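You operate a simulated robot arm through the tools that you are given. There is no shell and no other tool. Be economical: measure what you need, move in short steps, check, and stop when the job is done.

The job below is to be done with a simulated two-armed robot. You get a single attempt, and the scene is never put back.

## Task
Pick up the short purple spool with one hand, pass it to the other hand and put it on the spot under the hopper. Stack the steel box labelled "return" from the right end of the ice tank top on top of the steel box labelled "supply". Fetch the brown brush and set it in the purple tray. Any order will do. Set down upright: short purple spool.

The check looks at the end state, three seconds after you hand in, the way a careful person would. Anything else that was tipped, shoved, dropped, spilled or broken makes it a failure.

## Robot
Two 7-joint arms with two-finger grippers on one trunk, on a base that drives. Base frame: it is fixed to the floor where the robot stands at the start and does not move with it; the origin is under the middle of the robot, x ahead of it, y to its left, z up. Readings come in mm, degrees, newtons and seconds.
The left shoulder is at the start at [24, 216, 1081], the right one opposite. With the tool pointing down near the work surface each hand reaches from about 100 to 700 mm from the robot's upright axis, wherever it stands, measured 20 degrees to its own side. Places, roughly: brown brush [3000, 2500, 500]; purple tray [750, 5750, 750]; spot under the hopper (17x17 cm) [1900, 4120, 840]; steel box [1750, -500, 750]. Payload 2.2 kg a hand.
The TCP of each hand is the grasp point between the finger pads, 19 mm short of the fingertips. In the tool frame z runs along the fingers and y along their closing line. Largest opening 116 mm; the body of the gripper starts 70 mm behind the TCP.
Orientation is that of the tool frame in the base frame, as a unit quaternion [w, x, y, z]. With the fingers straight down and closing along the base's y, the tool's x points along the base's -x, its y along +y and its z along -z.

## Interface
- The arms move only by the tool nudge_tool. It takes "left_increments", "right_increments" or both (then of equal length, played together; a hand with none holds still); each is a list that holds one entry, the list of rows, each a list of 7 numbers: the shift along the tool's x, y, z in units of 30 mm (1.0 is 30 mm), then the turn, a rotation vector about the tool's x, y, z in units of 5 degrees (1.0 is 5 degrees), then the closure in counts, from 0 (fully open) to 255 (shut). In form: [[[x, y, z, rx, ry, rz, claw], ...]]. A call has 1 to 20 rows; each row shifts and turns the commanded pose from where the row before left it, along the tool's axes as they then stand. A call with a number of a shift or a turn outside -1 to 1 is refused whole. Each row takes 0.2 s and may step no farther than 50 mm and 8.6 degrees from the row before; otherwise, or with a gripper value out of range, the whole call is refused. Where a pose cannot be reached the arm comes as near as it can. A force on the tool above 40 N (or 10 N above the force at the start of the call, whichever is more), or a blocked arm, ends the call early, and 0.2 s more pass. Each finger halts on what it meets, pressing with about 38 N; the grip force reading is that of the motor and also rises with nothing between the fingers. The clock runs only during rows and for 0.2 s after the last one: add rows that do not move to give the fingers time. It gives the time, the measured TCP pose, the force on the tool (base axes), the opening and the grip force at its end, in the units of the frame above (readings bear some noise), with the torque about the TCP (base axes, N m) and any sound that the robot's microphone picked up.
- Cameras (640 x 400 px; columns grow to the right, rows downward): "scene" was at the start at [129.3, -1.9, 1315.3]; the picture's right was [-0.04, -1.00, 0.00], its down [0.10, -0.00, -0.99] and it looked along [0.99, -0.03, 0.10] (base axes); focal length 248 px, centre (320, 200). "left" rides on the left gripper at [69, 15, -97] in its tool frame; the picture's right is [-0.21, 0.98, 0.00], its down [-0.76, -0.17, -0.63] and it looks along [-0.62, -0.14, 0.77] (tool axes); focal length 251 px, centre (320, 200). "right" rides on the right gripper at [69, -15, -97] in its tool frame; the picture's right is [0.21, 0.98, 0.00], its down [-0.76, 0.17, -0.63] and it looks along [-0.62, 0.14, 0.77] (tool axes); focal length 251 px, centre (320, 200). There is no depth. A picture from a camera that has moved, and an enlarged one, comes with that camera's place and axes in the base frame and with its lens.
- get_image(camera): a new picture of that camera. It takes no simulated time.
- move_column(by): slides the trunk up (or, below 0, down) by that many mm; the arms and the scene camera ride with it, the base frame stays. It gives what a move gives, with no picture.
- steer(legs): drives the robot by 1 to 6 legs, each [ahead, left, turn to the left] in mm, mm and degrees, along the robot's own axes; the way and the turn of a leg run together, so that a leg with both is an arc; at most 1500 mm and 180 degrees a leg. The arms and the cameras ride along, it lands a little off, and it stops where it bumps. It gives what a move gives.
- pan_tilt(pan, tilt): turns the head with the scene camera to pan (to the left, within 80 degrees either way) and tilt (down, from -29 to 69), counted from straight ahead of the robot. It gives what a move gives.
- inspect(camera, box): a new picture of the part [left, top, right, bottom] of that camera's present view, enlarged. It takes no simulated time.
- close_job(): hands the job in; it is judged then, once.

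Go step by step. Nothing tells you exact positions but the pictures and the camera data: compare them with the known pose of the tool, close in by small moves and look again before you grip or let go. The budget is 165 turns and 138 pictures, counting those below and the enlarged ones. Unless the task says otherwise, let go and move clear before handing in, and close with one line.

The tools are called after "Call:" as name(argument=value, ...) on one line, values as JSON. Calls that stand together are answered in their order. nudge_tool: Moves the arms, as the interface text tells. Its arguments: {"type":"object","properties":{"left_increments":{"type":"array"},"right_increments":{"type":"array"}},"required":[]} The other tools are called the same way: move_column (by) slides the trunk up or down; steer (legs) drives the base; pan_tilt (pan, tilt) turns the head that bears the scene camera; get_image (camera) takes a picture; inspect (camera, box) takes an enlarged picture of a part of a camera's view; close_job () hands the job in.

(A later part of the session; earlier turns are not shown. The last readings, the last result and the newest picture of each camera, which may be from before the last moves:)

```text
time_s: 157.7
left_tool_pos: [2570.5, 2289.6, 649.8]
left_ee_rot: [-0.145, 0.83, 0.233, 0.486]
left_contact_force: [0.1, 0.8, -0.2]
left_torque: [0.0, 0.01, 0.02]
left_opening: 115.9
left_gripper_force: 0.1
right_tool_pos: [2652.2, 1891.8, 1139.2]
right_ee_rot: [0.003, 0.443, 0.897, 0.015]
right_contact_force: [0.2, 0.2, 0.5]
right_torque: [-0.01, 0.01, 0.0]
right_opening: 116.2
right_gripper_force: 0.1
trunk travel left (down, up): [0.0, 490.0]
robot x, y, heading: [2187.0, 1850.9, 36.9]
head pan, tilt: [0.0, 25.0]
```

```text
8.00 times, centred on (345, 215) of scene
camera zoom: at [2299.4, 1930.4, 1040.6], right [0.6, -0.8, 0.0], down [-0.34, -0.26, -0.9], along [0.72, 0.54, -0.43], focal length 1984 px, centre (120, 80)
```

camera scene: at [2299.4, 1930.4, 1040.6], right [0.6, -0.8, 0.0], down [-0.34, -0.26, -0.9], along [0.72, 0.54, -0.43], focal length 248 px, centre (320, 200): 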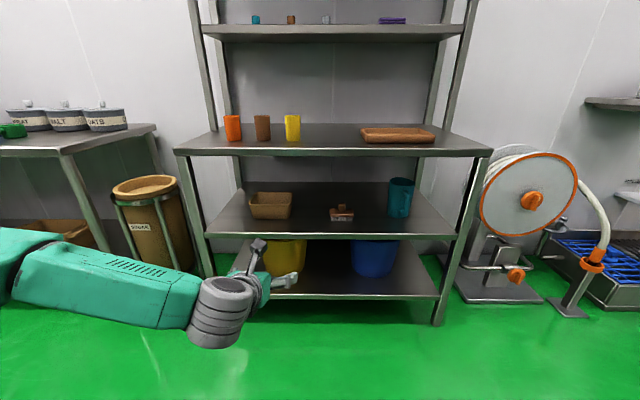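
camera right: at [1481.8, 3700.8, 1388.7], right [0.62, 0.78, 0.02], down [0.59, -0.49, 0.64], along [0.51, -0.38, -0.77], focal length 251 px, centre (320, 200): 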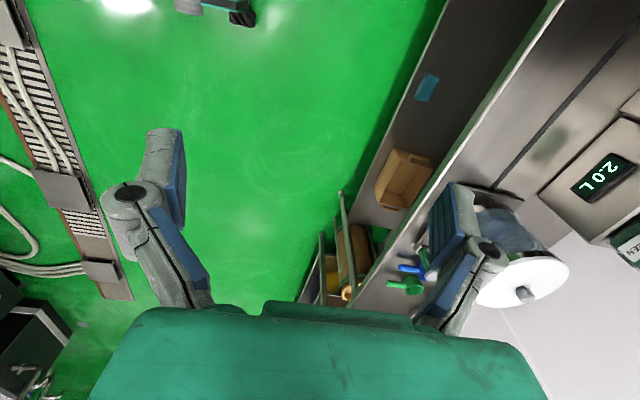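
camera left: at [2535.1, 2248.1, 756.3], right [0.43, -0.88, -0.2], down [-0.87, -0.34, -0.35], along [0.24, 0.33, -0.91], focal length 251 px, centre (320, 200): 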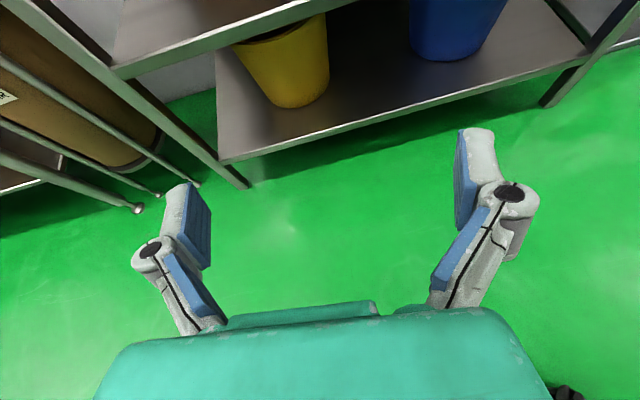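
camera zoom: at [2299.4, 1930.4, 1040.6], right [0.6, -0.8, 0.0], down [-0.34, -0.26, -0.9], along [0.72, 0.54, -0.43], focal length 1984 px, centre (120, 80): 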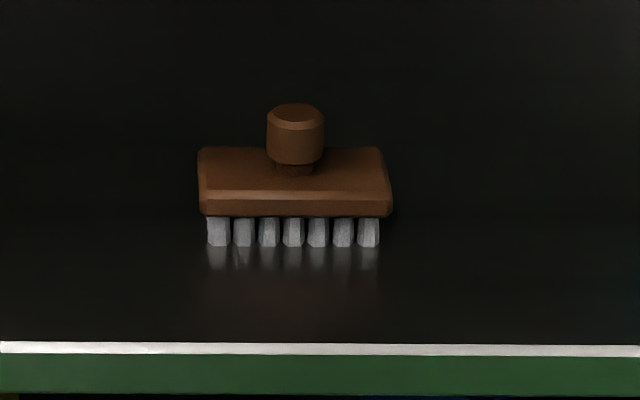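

Knob centre estimated at [3104, 2417, 565]. I drive ahead 330 and right 218, leaving the hand just before the shelf front.

Call:
steer(legs=[[330, -218, 0]])

Call:
get_image(camera="left")

Call:
get_image(camera="scene")

```text
time_s: 160.1
left_tool_pos: [2950.5, 2329.3, 650.2]
left_ee_rot: [-0.149, 0.827, 0.239, 0.486]
left_contact_force: [-0.5, 0.6, 0.3]
left_torque: [-0.01, -0.01, 0.02]
left_opening: 116.1
left_gripper_force: 0.0
right_tool_pos: [3039.0, 1935.1, 1141.6]
right_ee_rot: [0.005, 0.435, 0.9, 0.015]
right_contact_force: [0.2, 0.8, 0.1]
right_torque: [-0.05, 0.0, 0.02]
right_opening: 116.0
right_gripper_force: 0.0
trunk travel left (down, up): [0.0, 490.0]
robot x, y, heading: [2580.1, 1878.0, 37.8]
head pan, tilt: [0.0, 25.0]
```

```text
53 pictures are left
camera left: at [2916.3, 2287.7, 755.9], right [0.44, -0.87, -0.2], down [-0.87, -0.35, -0.35], along [0.24, 0.33, -0.91], focal length 251 px, centre (320, 200)
```

left: 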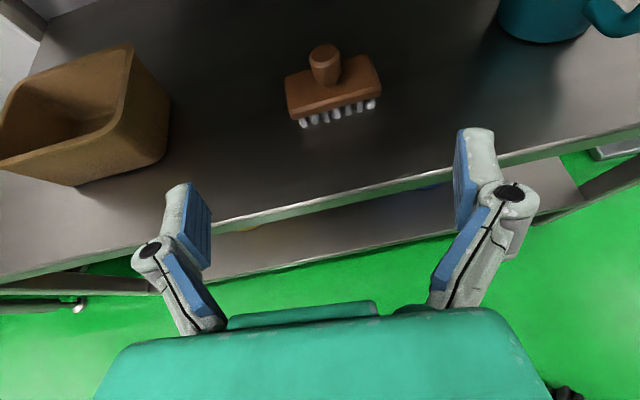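

```text
52 pictures are left
camera scene: at [2685.4, 1966.7, 1040.5], right [0.61, -0.79, 0.0], down [-0.33, -0.26, -0.9], along [0.71, 0.55, -0.43], focal length 248 px, centre (320, 200)
```

scene: 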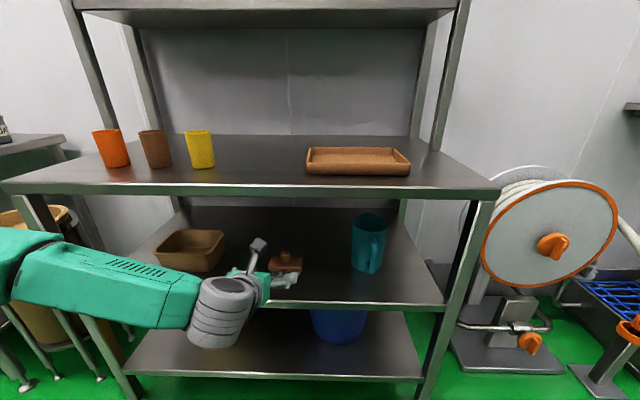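

Left camera confirms the knob at [3105, 2419, 565]. I advance most of the way along the fingers.

Call:
nudge_tool(left_increments=[[[0.09, 0.05, 0.8, 0, 0, 0, 0], [0.09, 0.05, 0.8, 0, 0, 0, 0], [0.09, 0.05, 0.8, 0, 0, 0, 0], [0.09, 0.05, 0.8, 0, 0, 0, 0], [0.09, 0.05, 0.8, 0, 0, 0, 0], [0.1, 0.05, 0.8, 0, 0, 0, 0], [0, 0, 0, 0, 0, 0, 0], [0, 0, 0, 0, 0, 0, 0]]])

Call:
get_image(camera="left")

```text
time_s: 161.9
left_tool_pos: [3066.7, 2390.9, 596.3]
left_ee_rot: [-0.15, 0.827, 0.239, 0.486]
left_contact_force: [0.6, 0.0, -0.9]
left_torque: [0.0, 0.01, -0.01]
left_opening: 115.9
left_gripper_force: 0.1
right_tool_pos: [3039.3, 1929.6, 1142.9]
right_ee_rot: [0.003, 0.435, 0.9, 0.018]
right_contact_force: [-0.7, -0.6, 0.8]
right_torque: [-0.03, 0.01, 0.0]
right_opening: 115.8
right_gripper_force: 0.1
trunk travel left (down, up): [0.0, 490.0]
robot x, y, heading: [2580.6, 1878.8, 38.2]
head pan, tilt: [0.0, 25.0]
```

```text
51 pictures are left
camera left: at [3034.1, 2349.0, 702.4], right [0.44, -0.87, -0.2], down [-0.87, -0.35, -0.35], along [0.24, 0.33, -0.91], focal length 251 px, centre (320, 200)
```

left: 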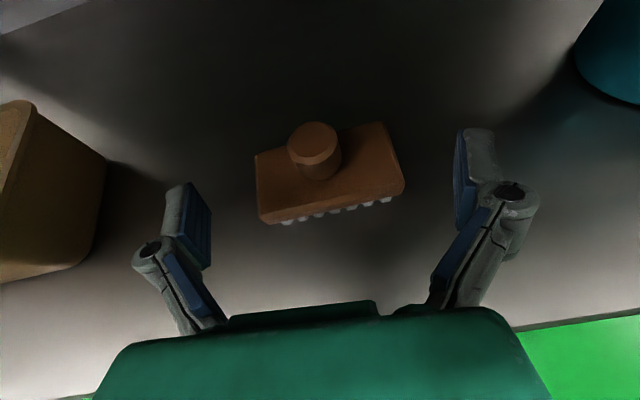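

Aligned. Final 45 mm, then close on the knob.

Call:
nudge_tool(left_increments=[[[-0.03, -0.03, 0.5, 0, 0, 0, 0], [-0.02, -0.03, 0.5, 0, 0, 0, 0], [0, 0, 0.5, 0, 0, 0, 0], [0, 0, 0, 0, 0, 0, 0]]])

Call:
inspect(camera="left", box=[160, 80, 500, 320])

Call:
inspect(camera="scene", box=[220, 220, 340, 320])

```text
time_s: 162.9
left_tool_pos: [3098.4, 2414.8, 574.4]
left_ee_rot: [-0.151, 0.827, 0.239, 0.487]
left_contact_force: [0.5, 0.6, 0.4]
left_torque: [-0.01, 0.0, 0.04]
left_opening: 116.1
left_gripper_force: 0.0
right_tool_pos: [3038.1, 1929.5, 1142.2]
right_ee_rot: [0.002, 0.436, 0.9, 0.018]
right_contact_force: [0.0, -0.2, 0.7]
right_torque: [0.02, -0.01, 0.01]
right_opening: 116.0
right_gripper_force: 0.0
trunk travel left (down, up): [0.0, 490.0]
robot x, y, heading: [2581.8, 1877.9, 37.9]
head pan, tilt: [0.0, 25.0]
```

```text
1.67 times, centred on (330, 200) of left
camera zoom: at [3064.8, 2372.8, 680.4], right [0.44, -0.87, -0.2], down [-0.87, -0.35, -0.35], along [0.24, 0.33, -0.91], focal length 419 px, centre (303, 200)
```

zoom: 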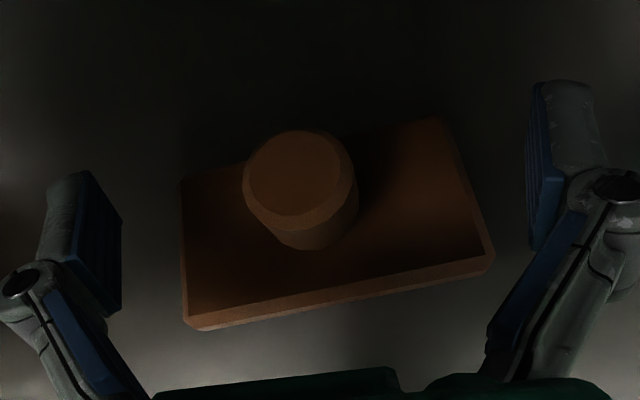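

```text
4.00 times, centred on (280, 270) of scene
camera zoom: at [2687.1, 1964.6, 1040.6], right [0.61, -0.79, 0.0], down [-0.34, -0.26, -0.9], along [0.71, 0.56, -0.43], focal length 992 px, centre (480, -80)
```

zoom: 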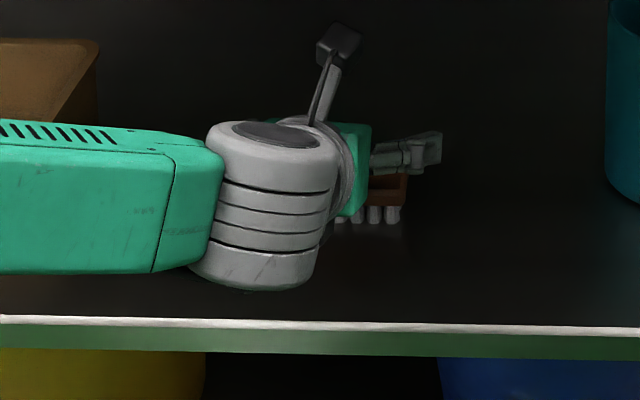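

The knob is at the pad centre. Closing, then a small lift.

Call:
nudge_tool(left_increments=[[[0, 0, 0, 0, 0, 0, 120], [0, 0, 0, 0, 0, 0, 160], [0, 0, 0, 0, 0, 0, 200], [0, 0, 0, 0, 0, 0, 255], [0, 0, 0, 0, 0, 0, 255], [0, 0, 0, 0, 0, 0, 255], [0.44, 0, -0.24, 0, 0, 0, 255], [0.44, 0, -0.24, 0, 0, 0, 255], [0, 0, 0, 0, 0, 0, 255]]])

Call:
get_image(camera="left")

```text
time_s: 164.9
left_tool_pos: [3098.5, 2415.0, 605.2]
left_ee_rot: [-0.15, 0.827, 0.239, 0.486]
left_contact_force: [0.8, 0.0, -1.3]
left_torque: [-0.01, 0.01, 0.02]
left_opening: 22.3
left_gripper_force: 37.7
right_tool_pos: [3039.0, 1929.9, 1142.1]
right_ee_rot: [0.003, 0.435, 0.9, 0.018]
right_contact_force: [-0.2, -0.4, 0.5]
right_torque: [0.0, -0.01, 0.06]
right_opening: 115.7
right_gripper_force: 0.0
trunk travel left (down, up): [0.0, 490.0]
robot x, y, heading: [2580.4, 1881.4, 38.1]
head pan, tilt: [0.0, 25.0]
```

```text
48 pictures are left
camera left: at [3064.9, 2373.6, 710.1], right [0.44, -0.87, -0.2], down [-0.87, -0.35, -0.35], along [0.24, 0.33, -0.91], focal length 251 px, centre (320, 200)
```

left: 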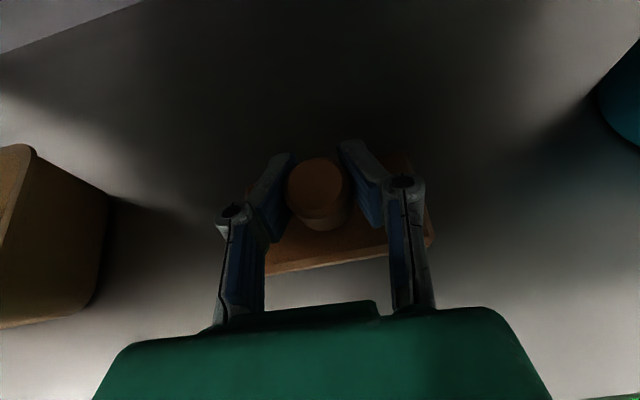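

Brush gripped and clear. I back out of the rack, raise the trunk, and strafe left along the wall to the WATER table.

Call:
steer(legs=[[-450, 0, 0]])

Call:
move_column(by=350)

Call:
get_image(camera="left")

Call:
steer(legs=[[60, 1400, 0], [60, 1400, 0], [60, 1100, 0]])

Call:
get_image(camera="scene")

```text
time_s: 167.7
left_tool_pos: [2729.9, 2141.1, 604.7]
left_ee_rot: [-0.157, 0.824, 0.249, 0.485]
left_contact_force: [-0.2, -0.9, -0.6]
left_torque: [-0.02, 0.01, -0.01]
left_opening: 22.0
left_gripper_force: 37.9
right_tool_pos: [2680.0, 1654.4, 1142.2]
right_ee_rot: [0.002, 0.427, 0.904, 0.017]
right_contact_force: [-0.5, 0.1, -0.2]
right_torque: [0.05, 0.04, 0.0]
right_opening: 116.1
right_gripper_force: 0.1
trunk travel left (down, up): [0.0, 490.0]
robot x, y, heading: [2224.5, 1597.8, 39.0]
head pan, tilt: [0.0, 25.0]
```

```text
time_s: 171.1
left_tool_pos: [2727.9, 2141.3, 955.4]
left_ee_rot: [-0.157, 0.824, 0.248, 0.485]
left_contact_force: [0.2, 1.0, -0.2]
left_torque: [0.02, 0.0, -0.02]
left_opening: 21.7
left_gripper_force: 37.9
right_tool_pos: [2680.9, 1653.4, 1490.8]
right_ee_rot: [0.0, 0.426, 0.904, 0.016]
right_contact_force: [-0.2, 0.0, 0.0]
right_torque: [-0.02, 0.01, -0.03]
right_opening: 116.1
right_gripper_force: 0.1
trunk travel left (down, up): [-350.0, 140.0]
robot x, y, heading: [2222.0, 1597.2, 39.0]
head pan, tilt: [0.0, 25.0]
```

```text
47 pictures are left
camera left: at [2695.4, 2098.6, 1062.1], right [0.46, -0.86, -0.2], down [-0.86, -0.37, -0.36], along [0.23, 0.34, -0.91], focal length 251 px, centre (320, 200)
```

left: 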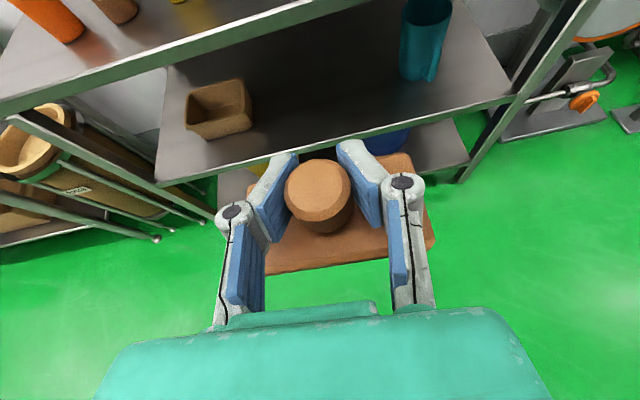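

```text
time_s: 190.0
left_tool_pos: [281.6, 5247.8, 956.5]
left_ee_rot: [-0.164, 0.821, 0.258, 0.483]
left_contact_force: [0.4, 0.2, -0.5]
left_torque: [-0.03, 0.01, 0.0]
left_opening: 20.0
left_gripper_force: 38.4
right_tool_pos: [249.8, 4756.6, 1491.0]
right_ee_rot: [-0.002, 0.414, 0.91, 0.017]
right_contact_force: [-0.4, 0.0, -0.1]
right_torque: [-0.02, -0.01, 0.0]
right_opening: 115.9
right_gripper_force: 0.1
trunk travel left (down, up): [-350.0, 140.0]
robot x, y, heading: [-208.4, 4692.0, 41.0]
head pan, tilt: [0.0, 25.0]
```

```text
46 pictures are left
camera scene: at [-102.8, 4776.9, 1390.5], right [0.65, -0.76, 0.0], down [-0.32, -0.28, -0.9], along [0.68, 0.59, -0.43], focal length 248 px, centre (320, 200)
```

scene: 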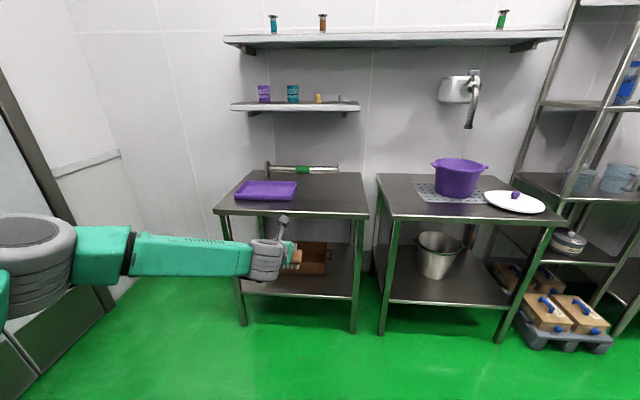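

The purple tray is on the left table. I move closer and square up.

Call:
steer(legs=[[300, 220, -4]])

Call:
get_image(camera="scene")

Call:
get_image(camera="left")

```text
time_s: 192.4
left_tool_pos: [402.4, 5579.7, 959.8]
left_ee_rot: [-0.152, 0.826, 0.236, 0.488]
left_contact_force: [0.6, -0.3, -0.7]
left_torque: [-0.02, -0.01, 0.04]
left_opening: 19.6
left_gripper_force: 38.0
right_tool_pos: [344.7, 5091.7, 1486.7]
right_ee_rot: [-0.005, 0.441, 0.898, 0.015]
right_contact_force: [0.6, 0.1, 0.1]
right_torque: [0.0, -0.02, -0.02]
right_opening: 116.1
right_gripper_force: 0.1
trunk travel left (down, up): [-350.0, 140.0]
robot x, y, heading: [-113.1, 5050.7, 37.7]
head pan, tilt: [0.0, 25.0]
```

```text
45 pictures are left
camera scene: at [-5.6, 5133.1, 1390.6], right [0.61, -0.79, 0.0], down [-0.34, -0.26, -0.9], along [0.72, 0.55, -0.43], focal length 248 px, centre (320, 200)
```

scene: 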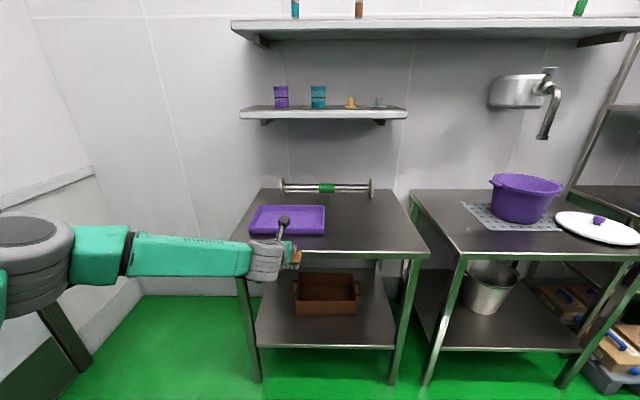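

```text
44 pictures are left
camera left: at [369.0, 5537.0, 1065.3], right [0.44, -0.87, -0.21], down [-0.87, -0.35, -0.36], along [0.24, 0.34, -0.91], focal length 251 px, centre (320, 200)
```

left: 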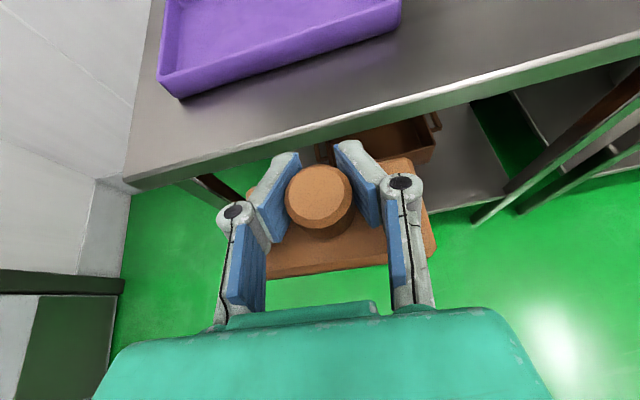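

Tray centre is about [712, 5872], its floor near z 800. I drive ahead so the brush comes over it.

Call:
steer(legs=[[380, 40, 0]])

Call:
get_image(camera="left")

Call:
get_image(camera="scene")

```text
time_s: 194.9
left_tool_pos: [680.5, 5847.3, 961.4]
left_ee_rot: [-0.151, 0.825, 0.236, 0.49]
left_contact_force: [0.0, -0.1, -1.2]
left_torque: [0.03, -0.03, 0.04]
left_opening: 19.4
left_gripper_force: 37.4
right_tool_pos: [624.7, 5360.6, 1485.0]
right_ee_rot: [-0.007, 0.44, 0.898, 0.011]
right_contact_force: [-0.2, 0.3, -0.3]
right_torque: [-0.02, 0.01, -0.04]
right_opening: 116.1
right_gripper_force: 0.3
trunk travel left (down, up): [-350.0, 140.0]
robot x, y, heading: [163.4, 5323.4, 37.7]
head pan, tilt: [0.0, 25.0]
```

```text
43 pictures are left
camera left: at [645.6, 5804.9, 1067.0], right [0.44, -0.87, -0.21], down [-0.86, -0.35, -0.36], along [0.25, 0.34, -0.91], focal length 251 px, centre (320, 200)
```

left: 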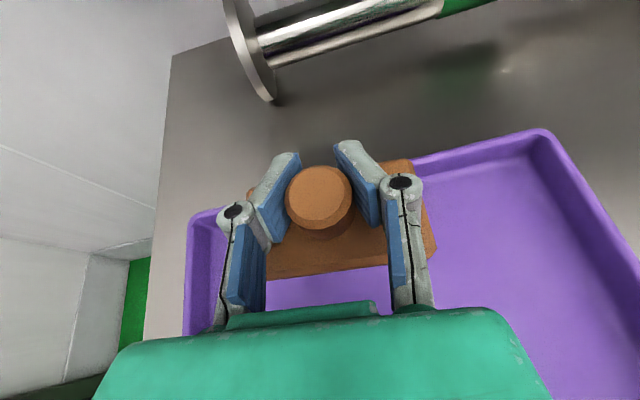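

```text
42 pictures are left
camera scene: at [273.0, 5403.3, 1390.6], right [0.61, -0.79, 0.0], down [-0.34, -0.26, -0.9], along [0.72, 0.55, -0.43], focal length 248 px, centre (320, 200)
```

scene: 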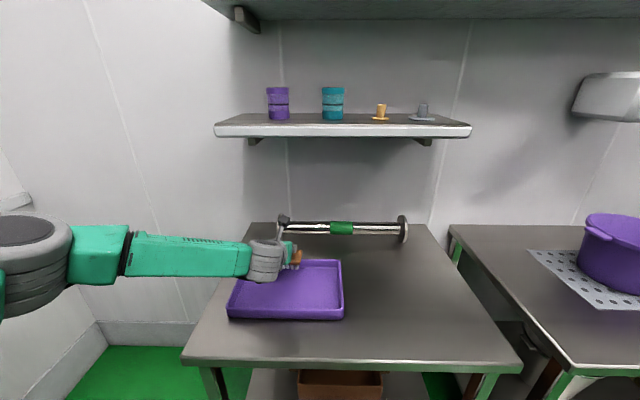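

The brush is right above the tray's centre. Lowering vertically.

Call:
nudge_tool(left_increments=[[[-0.48, 0, 0.26, 0, 0, 0, 255], [-0.48, 0, 0.26, 0, 0, 0, 255], [-0.48, 0, 0.26, 0, 0, 0, 255], [-0.3, 0, 0.17, 0, 0, 0, 255], [0, 0, 0, 0, 0, 0, 255], [0, 0, 0, 0, 0, 0, 255]]])

Call:
inspect(camera="scene", box=[210, 220, 370, 330])

```text
time_s: 196.3
left_tool_pos: [678.7, 5847.2, 912.2]
left_ee_rot: [-0.154, 0.821, 0.237, 0.496]
left_contact_force: [6.0, 7.8, 36.1]
left_torque: [-0.32, 0.59, -0.12]
left_opening: 19.0
left_gripper_force: 38.8
right_tool_pos: [619.2, 5356.8, 1486.9]
right_ee_rot: [-0.007, 0.44, 0.898, 0.012]
right_contact_force: [0.8, 0.3, 0.1]
right_torque: [0.01, -0.01, 0.01]
right_opening: 115.9
right_gripper_force: 0.0
trunk travel left (down, up): [-350.0, 140.0]
robot x, y, heading: [167.2, 5322.3, 37.7]
head pan, tilt: [0.0, 25.0]
```

```text
3.64 times, centred on (290, 275) of scene
camera zoom: at [268.7, 5401.0, 1391.5], right [0.61, -0.79, 0.0], down [-0.33, -0.26, -0.91], along [0.72, 0.55, -0.42], focal length 902 px, centre (429, -73)
```

zoom: 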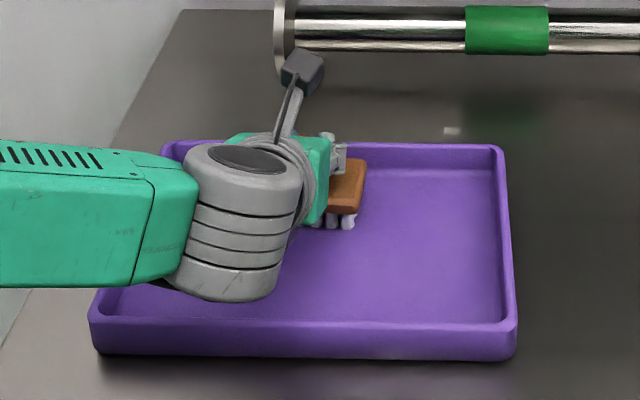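

The bristles rest on the tray floor (TCP 912). I relieve the pressure, open, and withdraw along the fingers.

Call:
nudge_tool(left_increments=[[[0.12, 0, -0.07, 0, 0, 0, 255], [0, 0, 0, 0, 0, 0, 220], [0, 0, 0, 0, 0, 0, 200], [0, 0, 0, 0, 0, 0, 180], [0, 0, 0, 0, 0, 0, 120], [0, 0, 0, 0, 0, 0, 60], [0, 0, 0, 0, 0, 0, 60]]])

Call:
inspect(camera="left", box=[120, 80, 520, 320])

```text
time_s: 197.9
left_tool_pos: [675.3, 5847.3, 905.4]
left_ee_rot: [-0.15, 0.825, 0.236, 0.491]
left_contact_force: [-1.6, 0.6, 6.3]
left_torque: [-0.25, -0.21, 0.04]
left_opening: 94.4
left_gripper_force: 0.1
right_tool_pos: [621.1, 5359.4, 1484.1]
right_ee_rot: [-0.009, 0.44, 0.898, 0.009]
right_contact_force: [0.0, 0.0, -0.1]
right_torque: [0.02, -0.02, -0.01]
right_opening: 116.2
right_gripper_force: 0.1
trunk travel left (down, up): [-350.0, 140.0]
robot x, y, heading: [163.6, 5319.7, 37.5]
head pan, tilt: [0.0, 25.0]
```

```text
1.60 times, centred on (320, 200) of left
camera zoom: at [640.6, 5804.1, 1011.5], right [0.44, -0.88, -0.2], down [-0.86, -0.35, -0.36], along [0.25, 0.34, -0.91], focal length 402 px, centre (320, 200)
```

zoom: 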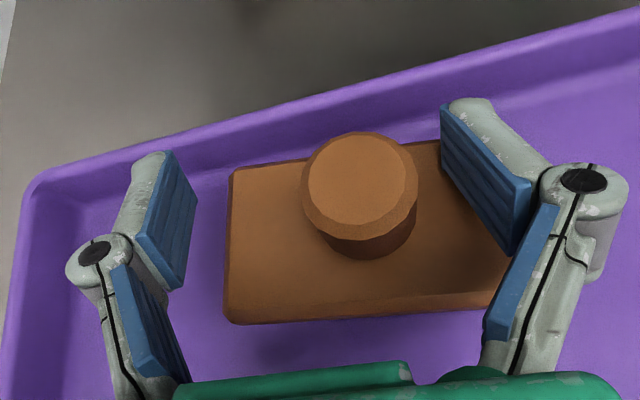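

The brush sits inside the tray. I lift straight up, then back away.

Call:
nudge_tool(left_increments=[[[0.44, 0, -0.24, 0, 0, 0, 60], [0.88, 0, -0.48, 0, 0, 0, 60], [0.88, 0, -0.48, 0, 0, 0, 0], [0.88, 0, -0.48, 0, 0, 0, 0], [0, 0, -0.8, 0, 0, 0, 0], [0, 0, -0.8, 0, 0, 0, 0], [0, 0, 0, 0, 0, 0, 0]]])

Call:
steer(legs=[[-420, 0, 0]])

Call:
inspect(camera="scene", box=[200, 150, 420, 290])

```text
time_s: 199.5
left_tool_pos: [642.7, 5823.2, 1035.9]
left_ee_rot: [-0.151, 0.825, 0.237, 0.491]
left_contact_force: [-0.2, 0.7, -0.6]
left_torque: [-0.01, 0.0, 0.01]
left_opening: 116.1
left_gripper_force: 0.1
right_tool_pos: [623.1, 5361.6, 1481.6]
right_ee_rot: [-0.01, 0.44, 0.898, 0.008]
right_contact_force: [0.7, -0.1, -0.1]
right_torque: [0.0, -0.01, 0.02]
right_opening: 115.9
right_gripper_force: 0.0
trunk travel left (down, up): [-350.0, 140.0]
robot x, y, heading: [163.7, 5320.5, 37.6]
head pan, tilt: [0.0, 25.0]
```

```text
time_s: 202.0
left_tool_pos: [316.2, 5568.6, 1035.5]
left_ee_rot: [-0.151, 0.824, 0.236, 0.492]
left_contact_force: [-0.1, 0.3, -0.6]
left_torque: [0.02, -0.01, 0.01]
left_opening: 115.8
left_gripper_force: 0.1
right_tool_pos: [295.9, 5106.1, 1483.1]
right_ee_rot: [-0.01, 0.441, 0.897, 0.006]
right_contact_force: [-1.0, 0.6, -0.2]
right_torque: [0.04, 0.0, -0.01]
right_opening: 116.2
right_gripper_force: 0.1
trunk travel left (down, up): [-350.0, 140.0]
robot x, y, heading: [-164.6, 5068.0, 37.7]
head pan, tilt: [0.0, 25.0]
```

```text
2.86 times, centred on (310, 220) of scene
camera zoom: at [-55.3, 5151.8, 1390.4], right [0.61, -0.79, 0.0], down [-0.34, -0.26, -0.9], along [0.72, 0.55, -0.43], focal length 708 px, centre (349, 143)
```

zoom: 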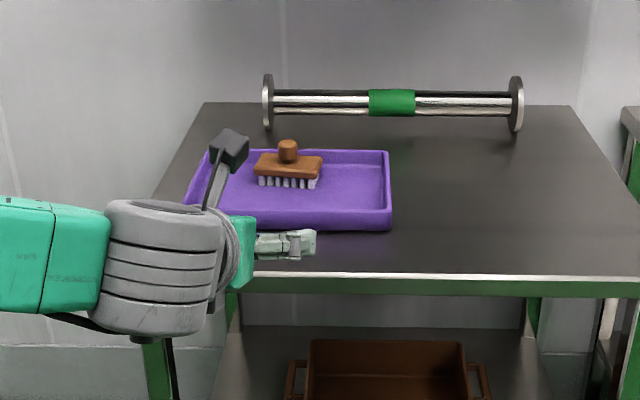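

Brush is in the tray. Now to the boxes: I strafe right along the open lane back toward the ice tank's far end.

Call:
steer(legs=[[-150, -1500, 0], [0, -1500, 0], [-200, -1400, 0]])

Call:
pan_tilt(pan=-78, tilt=20)

Call:
get_image(camera="scene")

```text
refused: leg 1 is longer than a leg can be; nothing moved
```

```text
time_s: 203.5
left_tool_pos: [312.6, 5567.3, 1037.5]
left_ee_rot: [-0.151, 0.823, 0.235, 0.494]
left_contact_force: [0.4, 0.3, -0.5]
left_torque: [-0.01, -0.04, 0.01]
left_opening: 116.2
left_gripper_force: 0.1
right_tool_pos: [294.6, 5106.0, 1480.7]
right_ee_rot: [-0.015, 0.441, 0.897, 0.005]
right_contact_force: [0.1, 0.1, -0.4]
right_torque: [0.01, 0.0, -0.02]
right_opening: 115.8
right_gripper_force: 0.0
trunk travel left (down, up): [-350.0, 140.0]
robot x, y, heading: [-161.5, 5064.4, 37.7]
head pan, tilt: [-78.0, 20.0]
```

```text
38 pictures are left
camera scene: at [-40.9, 5124.3, 1392.8], right [0.32, -0.95, 0.0], down [-0.38, -0.13, -0.92], along [0.87, 0.29, -0.4], focal length 248 px, centre (320, 200)
```

scene: 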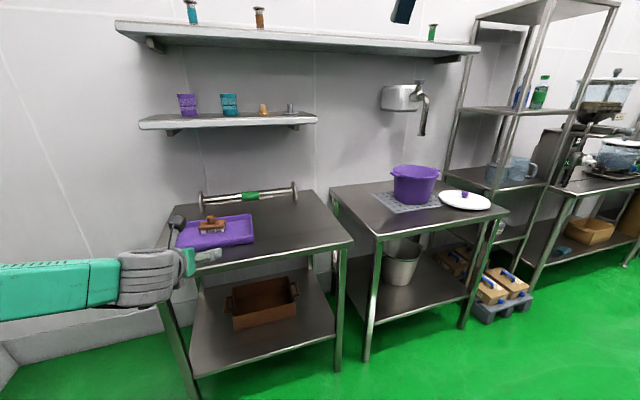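

Call:
steer(legs=[[-150, -1300, 0], [0, -1450, 0], [-150, -1450, 0]])

Call:
get_image(camera="scene")

```text
time_s: 223.5
left_tool_pos: [2529.2, 2009.8, 1038.0]
left_ee_rot: [-0.138, 0.83, 0.212, 0.498]
left_contact_force: [-0.4, 0.0, -0.7]
left_torque: [0.05, 0.0, -0.01]
left_opening: 115.8
left_gripper_force: 0.0
right_tool_pos: [2485.3, 1548.2, 1480.7]
right_ee_rot: [-0.014, 0.466, 0.885, 0.005]
right_contact_force: [-0.3, -0.1, 0.8]
right_torque: [0.0, -0.02, 0.01]
right_opening: 116.0
right_gripper_force: 0.0
trunk travel left (down, up): [-350.0, 140.0]
robot x, y, heading: [2026.7, 1536.1, 34.4]
head pan, tilt: [-78.0, 20.0]
```

```text
37 pictures are left
camera scene: at [2150.2, 1587.0, 1396.2], right [0.26, -0.97, 0.0], down [-0.36, -0.1, -0.93], along [0.9, 0.24, -0.37], focal length 248 px, centre (320, 200)
```

scene: 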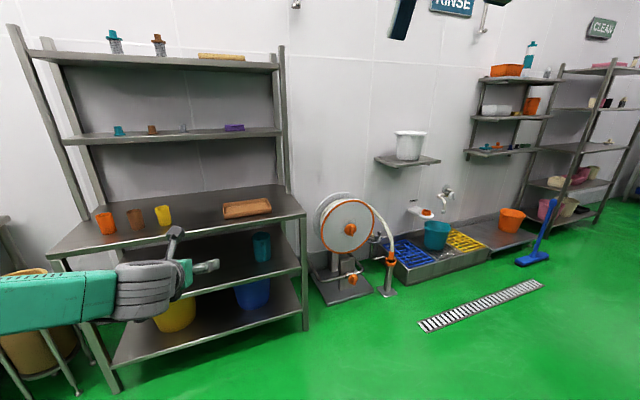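

The head is apparently held by the raised right arm, so I recentre it, lower the right hand, and turn around to face the ice tank.

Call:
pan_tilt(pan=0, tilt=20)

Call:
nudge_tool(right_increments=[[[0, 0.3, 0.9, 0, 0, 0, 0], [0, 0.3, 0.9, 0, 0, 0, 0], [0, 0.3, 0.9, 0, 0, 0, 0], [-0.2, 0, 0.9, 0, 0, 0, 0], [-0.2, 0, 0.9, 0, 0, 0, 0], [-0.2, 0, 0.9, 0, 0, 0, 0], [-0.2, 0, 0.9, 0, 0, 0, 0], [0, 0, 0.9, 0, 0, 0, 0], [0, 0, 0.9, 0, 0, 0, 0]]])

Call:
steer(legs=[[0, 0, -175]])

Call:
get_image(camera="scene")

```text
time_s: 225.0
left_tool_pos: [2525.8, 2007.6, 1039.8]
left_ee_rot: [-0.138, 0.83, 0.212, 0.498]
left_contact_force: [0.3, 0.0, -0.5]
left_torque: [0.0, 0.0, -0.01]
left_opening: 115.9
left_gripper_force: 0.0
right_tool_pos: [2483.6, 1546.5, 1477.4]
right_ee_rot: [-0.017, 0.467, 0.884, 0.002]
right_contact_force: [0.3, -0.2, -0.5]
right_torque: [-0.01, 0.0, 0.0]
right_opening: 115.7
right_gripper_force: 0.0
trunk travel left (down, up): [-350.0, 140.0]
robot x, y, heading: [2028.8, 1536.1, 34.8]
head pan, tilt: [0.0, 20.0]
```

```text
time_s: 227.0
left_tool_pos: [2526.3, 2007.0, 1040.2]
left_ee_rot: [-0.138, 0.829, 0.212, 0.498]
left_contact_force: [-0.3, 0.6, 0.6]
left_torque: [-0.01, -0.01, -0.01]
left_opening: 116.0
left_gripper_force: 0.0
right_tool_pos: [2532.8, 1551.4, 1245.0]
right_ee_rot: [-0.014, 0.467, 0.884, 0.007]
right_contact_force: [-0.9, 0.8, -0.4]
right_torque: [-0.04, -0.01, 0.02]
right_opening: 115.9
right_gripper_force: 0.1
right hand out of reach, approached as far as the arm can: row 1, 4
trunk travel left (down, up): [-350.0, 140.0]
robot x, y, heading: [2024.5, 1538.9, 34.3]
head pan, tilt: [0.0, 20.0]
```

```text
time_s: 234.5
left_tool_pos: [1580.1, 1010.7, 1039.7]
left_ee_rot: [-0.489, -0.258, 0.817, -0.165]
left_contact_force: [-0.2, 0.2, 0.3]
left_torque: [-0.03, -0.01, 0.03]
left_opening: 116.3
left_gripper_force: 0.1
right_tool_pos: [1523.9, 1463.2, 1244.7]
right_ee_rot: [0.007, 0.91, -0.415, 0.014]
right_contact_force: [1.1, 0.6, -0.1]
right_torque: [0.01, 0.0, -0.03]
right_opening: 116.3
right_gripper_force: 0.0
trunk travel left (down, up): [-350.0, 140.0]
robot x, y, heading: [2029.3, 1536.7, -139.1]
head pan, tilt: [0.0, 20.0]
```

```text
36 pictures are left
camera scene: at [1922.1, 1446.9, 1398.6], right [-0.65, 0.76, 0.0], down [0.26, 0.23, -0.94], along [-0.71, -0.61, -0.35], focal length 248 px, centre (320, 200)
```

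scene: 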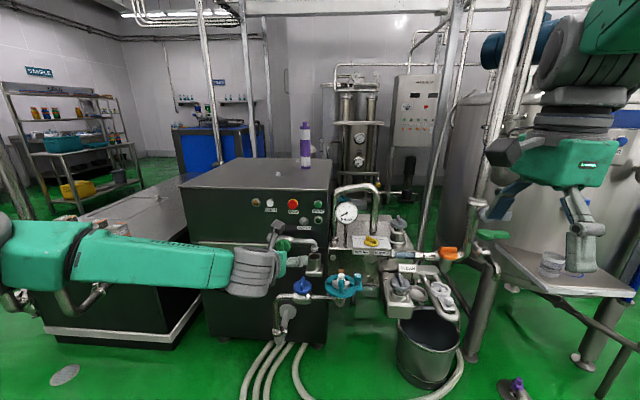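

I see the tall tank from behind and the low ice tank to the left. I strafe left toward the boxes' end and look again.

Call:
steer(legs=[[0, 1150, 0]])

Call:
pan_tilt(pan=0, tilt=25)

Call:
get_image(camera="scene")

```text
time_s: 240.2
left_tool_pos: [2338.0, 170.2, 1043.4]
left_ee_rot: [-0.488, -0.269, 0.812, -0.177]
left_contact_force: [0.3, 0.1, -0.4]
left_torque: [0.03, -0.03, -0.01]
left_opening: 115.9
left_gripper_force: 0.0
right_tool_pos: [2266.7, 623.7, 1244.6]
right_ee_rot: [0.009, 0.916, -0.402, 0.018]
right_contact_force: [-0.7, -0.2, -0.1]
right_torque: [-0.03, 0.01, -0.03]
right_opening: 116.1
right_gripper_force: 0.0
trunk travel left (down, up): [-350.0, 140.0]
robot x, y, heading: [2776.2, 704.4, -137.2]
head pan, tilt: [0.0, 20.0]
```

```text
time_s: 240.9
left_tool_pos: [2343.2, 170.2, 1045.1]
left_ee_rot: [-0.49, -0.27, 0.811, -0.175]
left_contact_force: [-0.2, 0.5, -0.2]
left_torque: [0.03, 0.01, 0.0]
left_opening: 115.9
left_gripper_force: 0.1
right_tool_pos: [2271.9, 622.1, 1247.2]
right_ee_rot: [0.009, 0.915, -0.403, 0.014]
right_contact_force: [-0.5, 0.6, -0.2]
right_torque: [0.0, -0.04, -0.01]
right_opening: 116.0
right_gripper_force: 0.0
trunk travel left (down, up): [-350.0, 140.0]
robot x, y, heading: [2766.8, 702.6, -137.4]
head pan, tilt: [0.0, 25.0]
```

```text
35 pictures are left
camera scene: at [2669.1, 610.6, 1390.5], right [-0.68, 0.74, 0.0], down [0.31, 0.29, -0.9], along [-0.67, -0.61, -0.43], focal length 248 px, centre (320, 200)
```

scene: 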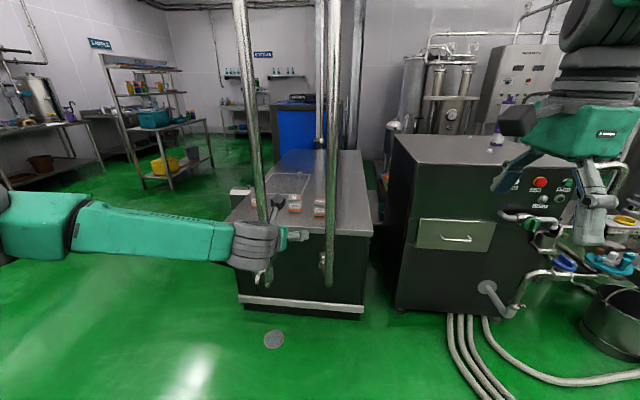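

The three boxes are visible near this end, with two hanging pipes in front. I zoom.

Call:
inspect(camera="scene", box=[215, 150, 385, 300])

Call:
get_image(camera="left")

```text
2.67 times, centred on (300, 225) of scene
camera zoom: at [2669.1, 610.6, 1390.5], right [-0.68, 0.74, 0.0], down [0.31, 0.29, -0.9], along [-0.67, -0.61, -0.43], focal length 661 px, centre (373, 133)
```

zoom: 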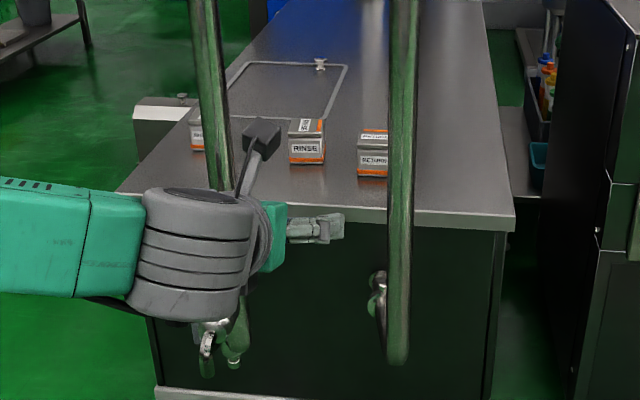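

```text
33 pictures are left
camera left: at [2376.1, 216.2, 1148.8], right [-0.51, 0.83, -0.21], down [0.83, 0.42, -0.38], along [-0.23, -0.37, -0.9], focal length 251 px, centre (320, 200)
```

left: 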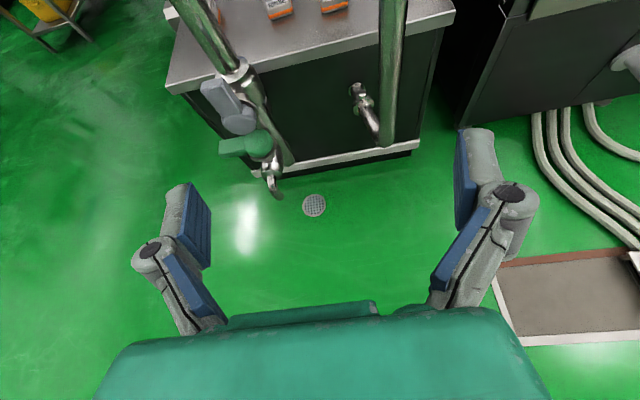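

The boxes, on a top at z≈715: RETURN ≈[1718, −254], RINSE ≈[1776, −405], SUPPLY ≈[1923, −629]. Pipes hang in front of this end, so I'll work from the long south-east side. I turn, back away clear and strafe round.

Call:
steer(legs=[[0, 0, -100], [-770, 0, 0], [-770, 0, 0], [0, 1400, 0]])

Call:
get_image(camera="scene")

```text
time_s: 259.7
left_tool_pos: [2024.1, -870.5, 1044.0]
left_ee_rot: [-0.449, 0.443, 0.731, 0.261]
left_contact_force: [-0.3, -1.6, -0.1]
left_torque: [0.03, 0.03, 0.01]
left_opening: 116.1
left_gripper_force: 0.1
right_tool_pos: [2481.1, -873.6, 1248.5]
right_ee_rot: [-0.016, -0.288, 0.958, -0.002]
right_contact_force: [1.3, -0.4, 0.1]
right_torque: [0.0, -0.06, 0.02]
right_opening: 116.0
right_gripper_force: 0.1
trunk travel left (down, up): [-350.0, 140.0]
robot x, y, heading: [2482.3, -1371.0, 123.5]
head pan, tilt: [0.0, 25.0]
```

```text
32 pictures are left
camera scene: at [2408.0, -1260.6, 1390.5], right [0.83, 0.55, 0.0], down [0.24, -0.36, -0.9], along [-0.5, 0.76, -0.43], focal length 248 px, centre (320, 200)
```

scene: 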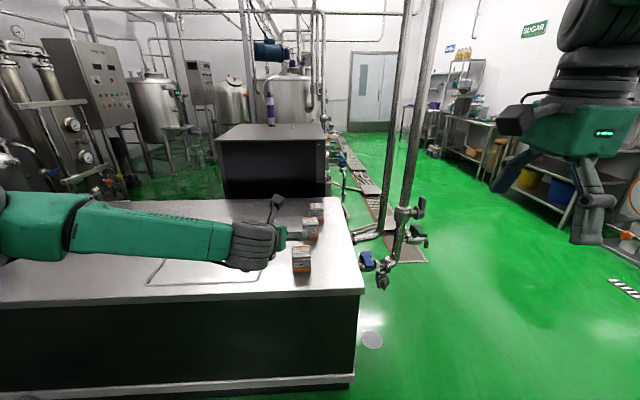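

Excellent view of all three boxes. RETURN is ~570 mm in from this edge, so I'll test the left arm's reach at a steeper pitch while here. First a zoom on the boxes.

Call:
inspect(camera="scene", box=[280, 195, 345, 280])

Call:
move_column(by=-200)

Call:
nudge_tool(left_increments=[[[0, 0, 0, 0, -0.9, 0, 0], [0, 0, 0, 0, -0.9, 0, 0], [0, 0, 0, 0, -0.8, 0, 0], [0.72, 0, 0.48, 0, 0, 0, 0], [0.72, 0, 0.48, 0, 0, 0, 0], [0.72, 0, 0.48, 0, 0, 0, 0], [0.72, 0, 0.48, 0, 0, 0, 0], [0.72, 0, 0.48, 0, 0, 0, 0], [0.72, 0, 0.48, 0, 0, 0, 0], [0.72, 0, 0.48, 0, 0, 0, 0], [0.72, 0, 0.48, 0, 0, 0, 0], [0, 0, 0, 0, 0, 0, 0]]])

```text
4.71 times, centred on (312, 238) of scene
camera zoom: at [2408.0, -1260.6, 1390.5], right [0.83, 0.55, 0.0], down [0.24, -0.36, -0.9], along [-0.5, 0.76, -0.43], focal length 1167 px, centre (355, 24)
```

zoom: 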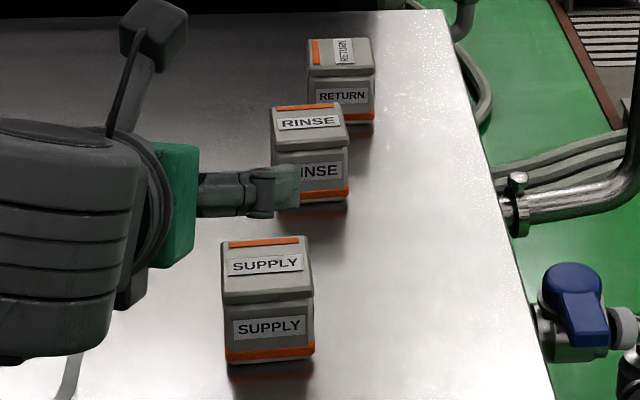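

```text
time_s: 261.8
left_tool_pos: [2026.1, -874.1, 846.2]
left_ee_rot: [-0.451, 0.442, 0.73, 0.261]
left_contact_force: [0.3, 0.7, -0.7]
left_torque: [0.01, -0.01, 0.0]
left_opening: 116.2
left_gripper_force: 0.0
right_tool_pos: [2483.7, -876.5, 1049.5]
right_ee_rot: [-0.016, -0.287, 0.958, -0.001]
right_contact_force: [0.1, 0.3, -0.6]
right_torque: [-0.06, 0.0, -0.01]
right_opening: 115.8
right_gripper_force: 0.0
trunk travel left (down, up): [-150.0, 340.0]
robot x, y, heading: [2484.7, -1375.0, 123.4]
head pan, tilt: [0.0, 25.0]
```

```text
time_s: 264.4
left_tool_pos: [1938.2, -707.2, 898.0]
left_ee_rot: [-0.365, 0.469, 0.777, 0.209]
left_contact_force: [-0.3, -0.2, -0.1]
left_torque: [0.02, -0.02, 0.01]
left_opening: 115.8
left_gripper_force: 0.0
left hand out of reach, approached as far as the arm can: row 11
right_tool_pos: [2483.0, -876.0, 1048.0]
right_ee_rot: [-0.016, -0.287, 0.958, -0.001]
right_contact_force: [-0.1, -0.2, -0.2]
right_torque: [-0.02, -0.02, 0.01]
right_opening: 115.8
right_gripper_force: 0.1
trunk travel left (down, up): [-150.0, 340.0]
robot x, y, heading: [2484.6, -1373.0, 123.5]
head pan, tilt: [0.0, 25.0]
```

Reach is about 860 mm ahead at this pitch, just enough. Boxes are ~74 mm wide, yawed about 130°. I align the hand's yaw, then advance 300 mm and look down at my clearance to the tank.

Call:
nudge_tool(left_increments=[[[0, 0, 0, 0.76, 0, -0.65, 0], [0, 0, 0, 0.76, 0, -0.65, 0], [0, 0, 0, 0.2, 0, -0.17, 0], [0, 0, 0, 0, 0, 0, 0]]])

Call:
steer(legs=[[300, -70, 0]])

Call:
get_image(camera="left")

Call:
pan_tilt(pan=0, tilt=60)

Call:
get_image(camera="scene")

```text
time_s: 265.4
left_tool_pos: [1937.3, -716.4, 892.2]
left_ee_rot: [-0.386, 0.388, 0.819, 0.172]
left_contact_force: [0.7, 0.0, 0.0]
left_torque: [0.02, 0.01, -0.03]
left_opening: 116.1
left_gripper_force: 0.0
left hand out of reach, approached as far as the arm can: row 1, 2
right_tool_pos: [2482.9, -878.3, 1049.2]
right_ee_rot: [-0.016, -0.287, 0.958, -0.001]
right_contact_force: [0.8, -0.4, -0.4]
right_torque: [0.01, -0.01, 0.01]
right_opening: 116.0
right_gripper_force: 0.1
trunk travel left (down, up): [-150.0, 340.0]
robot x, y, heading: [2480.7, -1378.1, 123.1]
head pan, tilt: [0.0, 25.0]
```

```text
time_s: 267.6
left_tool_pos: [1828.1, -413.6, 889.8]
left_ee_rot: [-0.385, 0.391, 0.818, 0.174]
left_contact_force: [-0.4, 0.4, -0.6]
left_torque: [-0.02, -0.01, 0.0]
left_opening: 116.1
left_gripper_force: 0.0
right_tool_pos: [2373.5, -577.6, 1048.2]
right_ee_rot: [-0.016, -0.285, 0.958, -0.002]
right_contact_force: [-0.5, 0.4, 0.2]
right_torque: [-0.01, -0.01, -0.01]
right_opening: 116.1
right_gripper_force: 0.0
trunk travel left (down, up): [-150.0, 340.0]
robot x, y, heading: [2371.6, -1075.9, 123.1]
head pan, tilt: [0.0, 25.0]
```

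```text
30 pictures are left
camera left: at [1860.2, -425.6, 1003.9], right [0.84, 0.51, -0.18], down [0.48, -0.86, -0.17], along [-0.24, 0.05, -0.97], focal length 251 px, centre (320, 200)
```

left: 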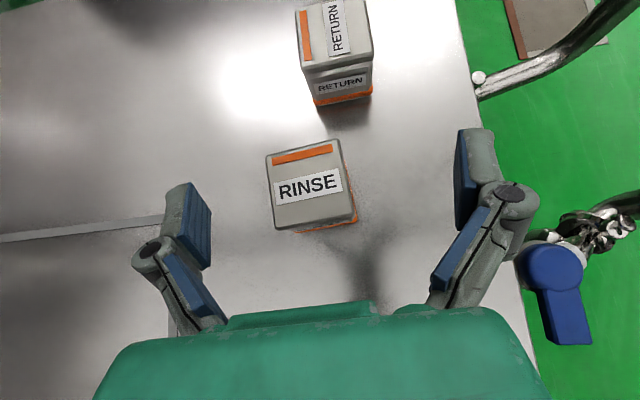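

```text
time_s: 268.6
left_tool_pos: [1830.0, -412.6, 893.1]
left_ee_rot: [-0.387, 0.391, 0.817, 0.174]
left_contact_force: [0.1, 0.4, -0.4]
left_torque: [-0.01, -0.03, -0.03]
left_opening: 116.0
left_gripper_force: 0.1
right_tool_pos: [2376.2, -579.1, 1050.0]
right_ee_rot: [-0.017, -0.284, 0.959, 0.0]
right_contact_force: [0.2, 0.4, -0.5]
right_torque: [-0.02, 0.0, 0.0]
right_opening: 116.0
right_gripper_force: 0.0
trunk travel left (down, up): [-150.0, 340.0]
robot x, y, heading: [2369.8, -1072.0, 123.0]
head pan, tilt: [0.0, 60.0]
```

```text
29 pictures are left
camera scene: at [2311.2, -982.2, 1140.6], right [0.84, 0.55, 0.0], down [0.47, -0.73, -0.5], along [-0.27, 0.42, -0.87], focal length 248 px, centre (320, 200)
```

scene: 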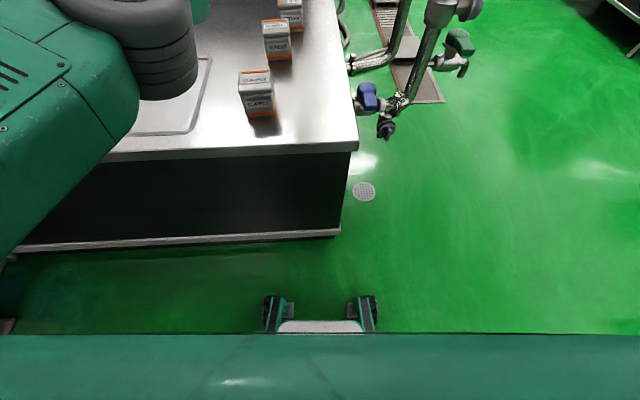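

The top overhangs, so I can come closer safely. RETURN's centre is [1733, −262], top ≈790, and the hand yaw matches. I steepen the pitch a little (to clear RINSE behind), then drive ahead.

Call:
nudge_tool(left_increments=[[[-0.44, 0, -0.5, 0, 0, 0, 0], [-0.44, 0, -0.5, 0, 0, 0, 0], [0, 0, 0, 0, -0.7, 0, 0], [0, 0, 0, 0, -0.7, 0, 0], [0, 0, 0, 0, 0, 0, 0]]])

Call:
steer(legs=[[215, 0, 0]])

Call:
get_image(camera="left")

Call:
get_image(camera="scene")

```text
time_s: 269.8
left_tool_pos: [1856.0, -446.4, 893.1]
left_ee_rot: [-0.336, 0.401, 0.839, 0.15]
left_contact_force: [-0.4, -0.3, 0.1]
left_torque: [0.03, -0.05, 0.01]
left_opening: 116.0
left_gripper_force: 0.0
right_tool_pos: [2375.9, -579.7, 1051.0]
right_ee_rot: [-0.018, -0.285, 0.958, 0.0]
right_contact_force: [0.2, -0.3, -0.1]
right_torque: [0.01, 0.0, 0.0]
right_opening: 115.9
right_gripper_force: 0.0
trunk travel left (down, up): [-150.0, 340.0]
robot x, y, heading: [2372.0, -1074.2, 123.0]
head pan, tilt: [0.0, 60.0]
```

```text
time_s: 271.5
left_tool_pos: [1744.9, -253.3, 892.0]
left_ee_rot: [-0.334, 0.407, 0.837, 0.152]
left_contact_force: [0.6, -0.8, -0.9]
left_torque: [-0.02, 0.01, 0.01]
left_opening: 116.0
left_gripper_force: 0.1
right_tool_pos: [2263.1, -395.1, 1049.1]
right_ee_rot: [-0.018, -0.277, 0.961, 0.0]
right_contact_force: [-0.1, 0.6, 0.0]
right_torque: [-0.01, 0.02, 0.03]
right_opening: 115.7
right_gripper_force: 0.0
trunk travel left (down, up): [-150.0, 340.0]
robot x, y, heading: [2252.3, -887.3, 122.3]
head pan, tilt: [0.0, 60.0]
```

```text
28 pictures are left
camera left: at [1768.5, -255.1, 1008.5], right [0.86, 0.48, -0.16], down [0.48, -0.87, -0.05], along [-0.17, -0.03, -0.99], focal length 251 px, centre (320, 200)
```

left: 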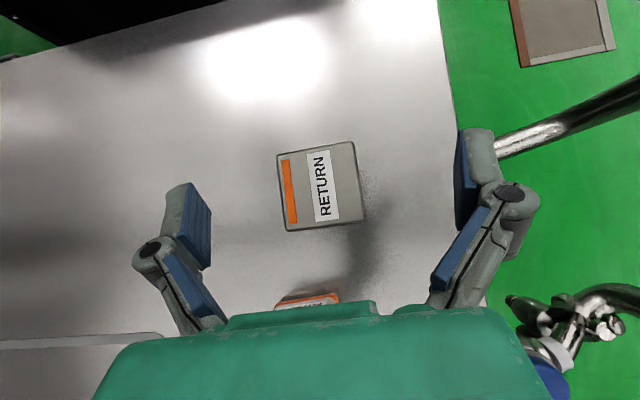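

```text
27 pictures are left
camera scene: at [2192.9, -795.9, 1140.4], right [0.85, 0.53, 0.0], down [0.46, -0.73, -0.5], along [-0.26, 0.42, -0.87], focal length 248 px, centre (320, 200)
```

scene: 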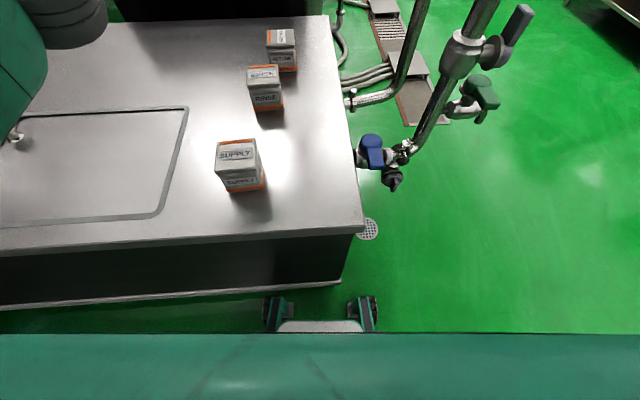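

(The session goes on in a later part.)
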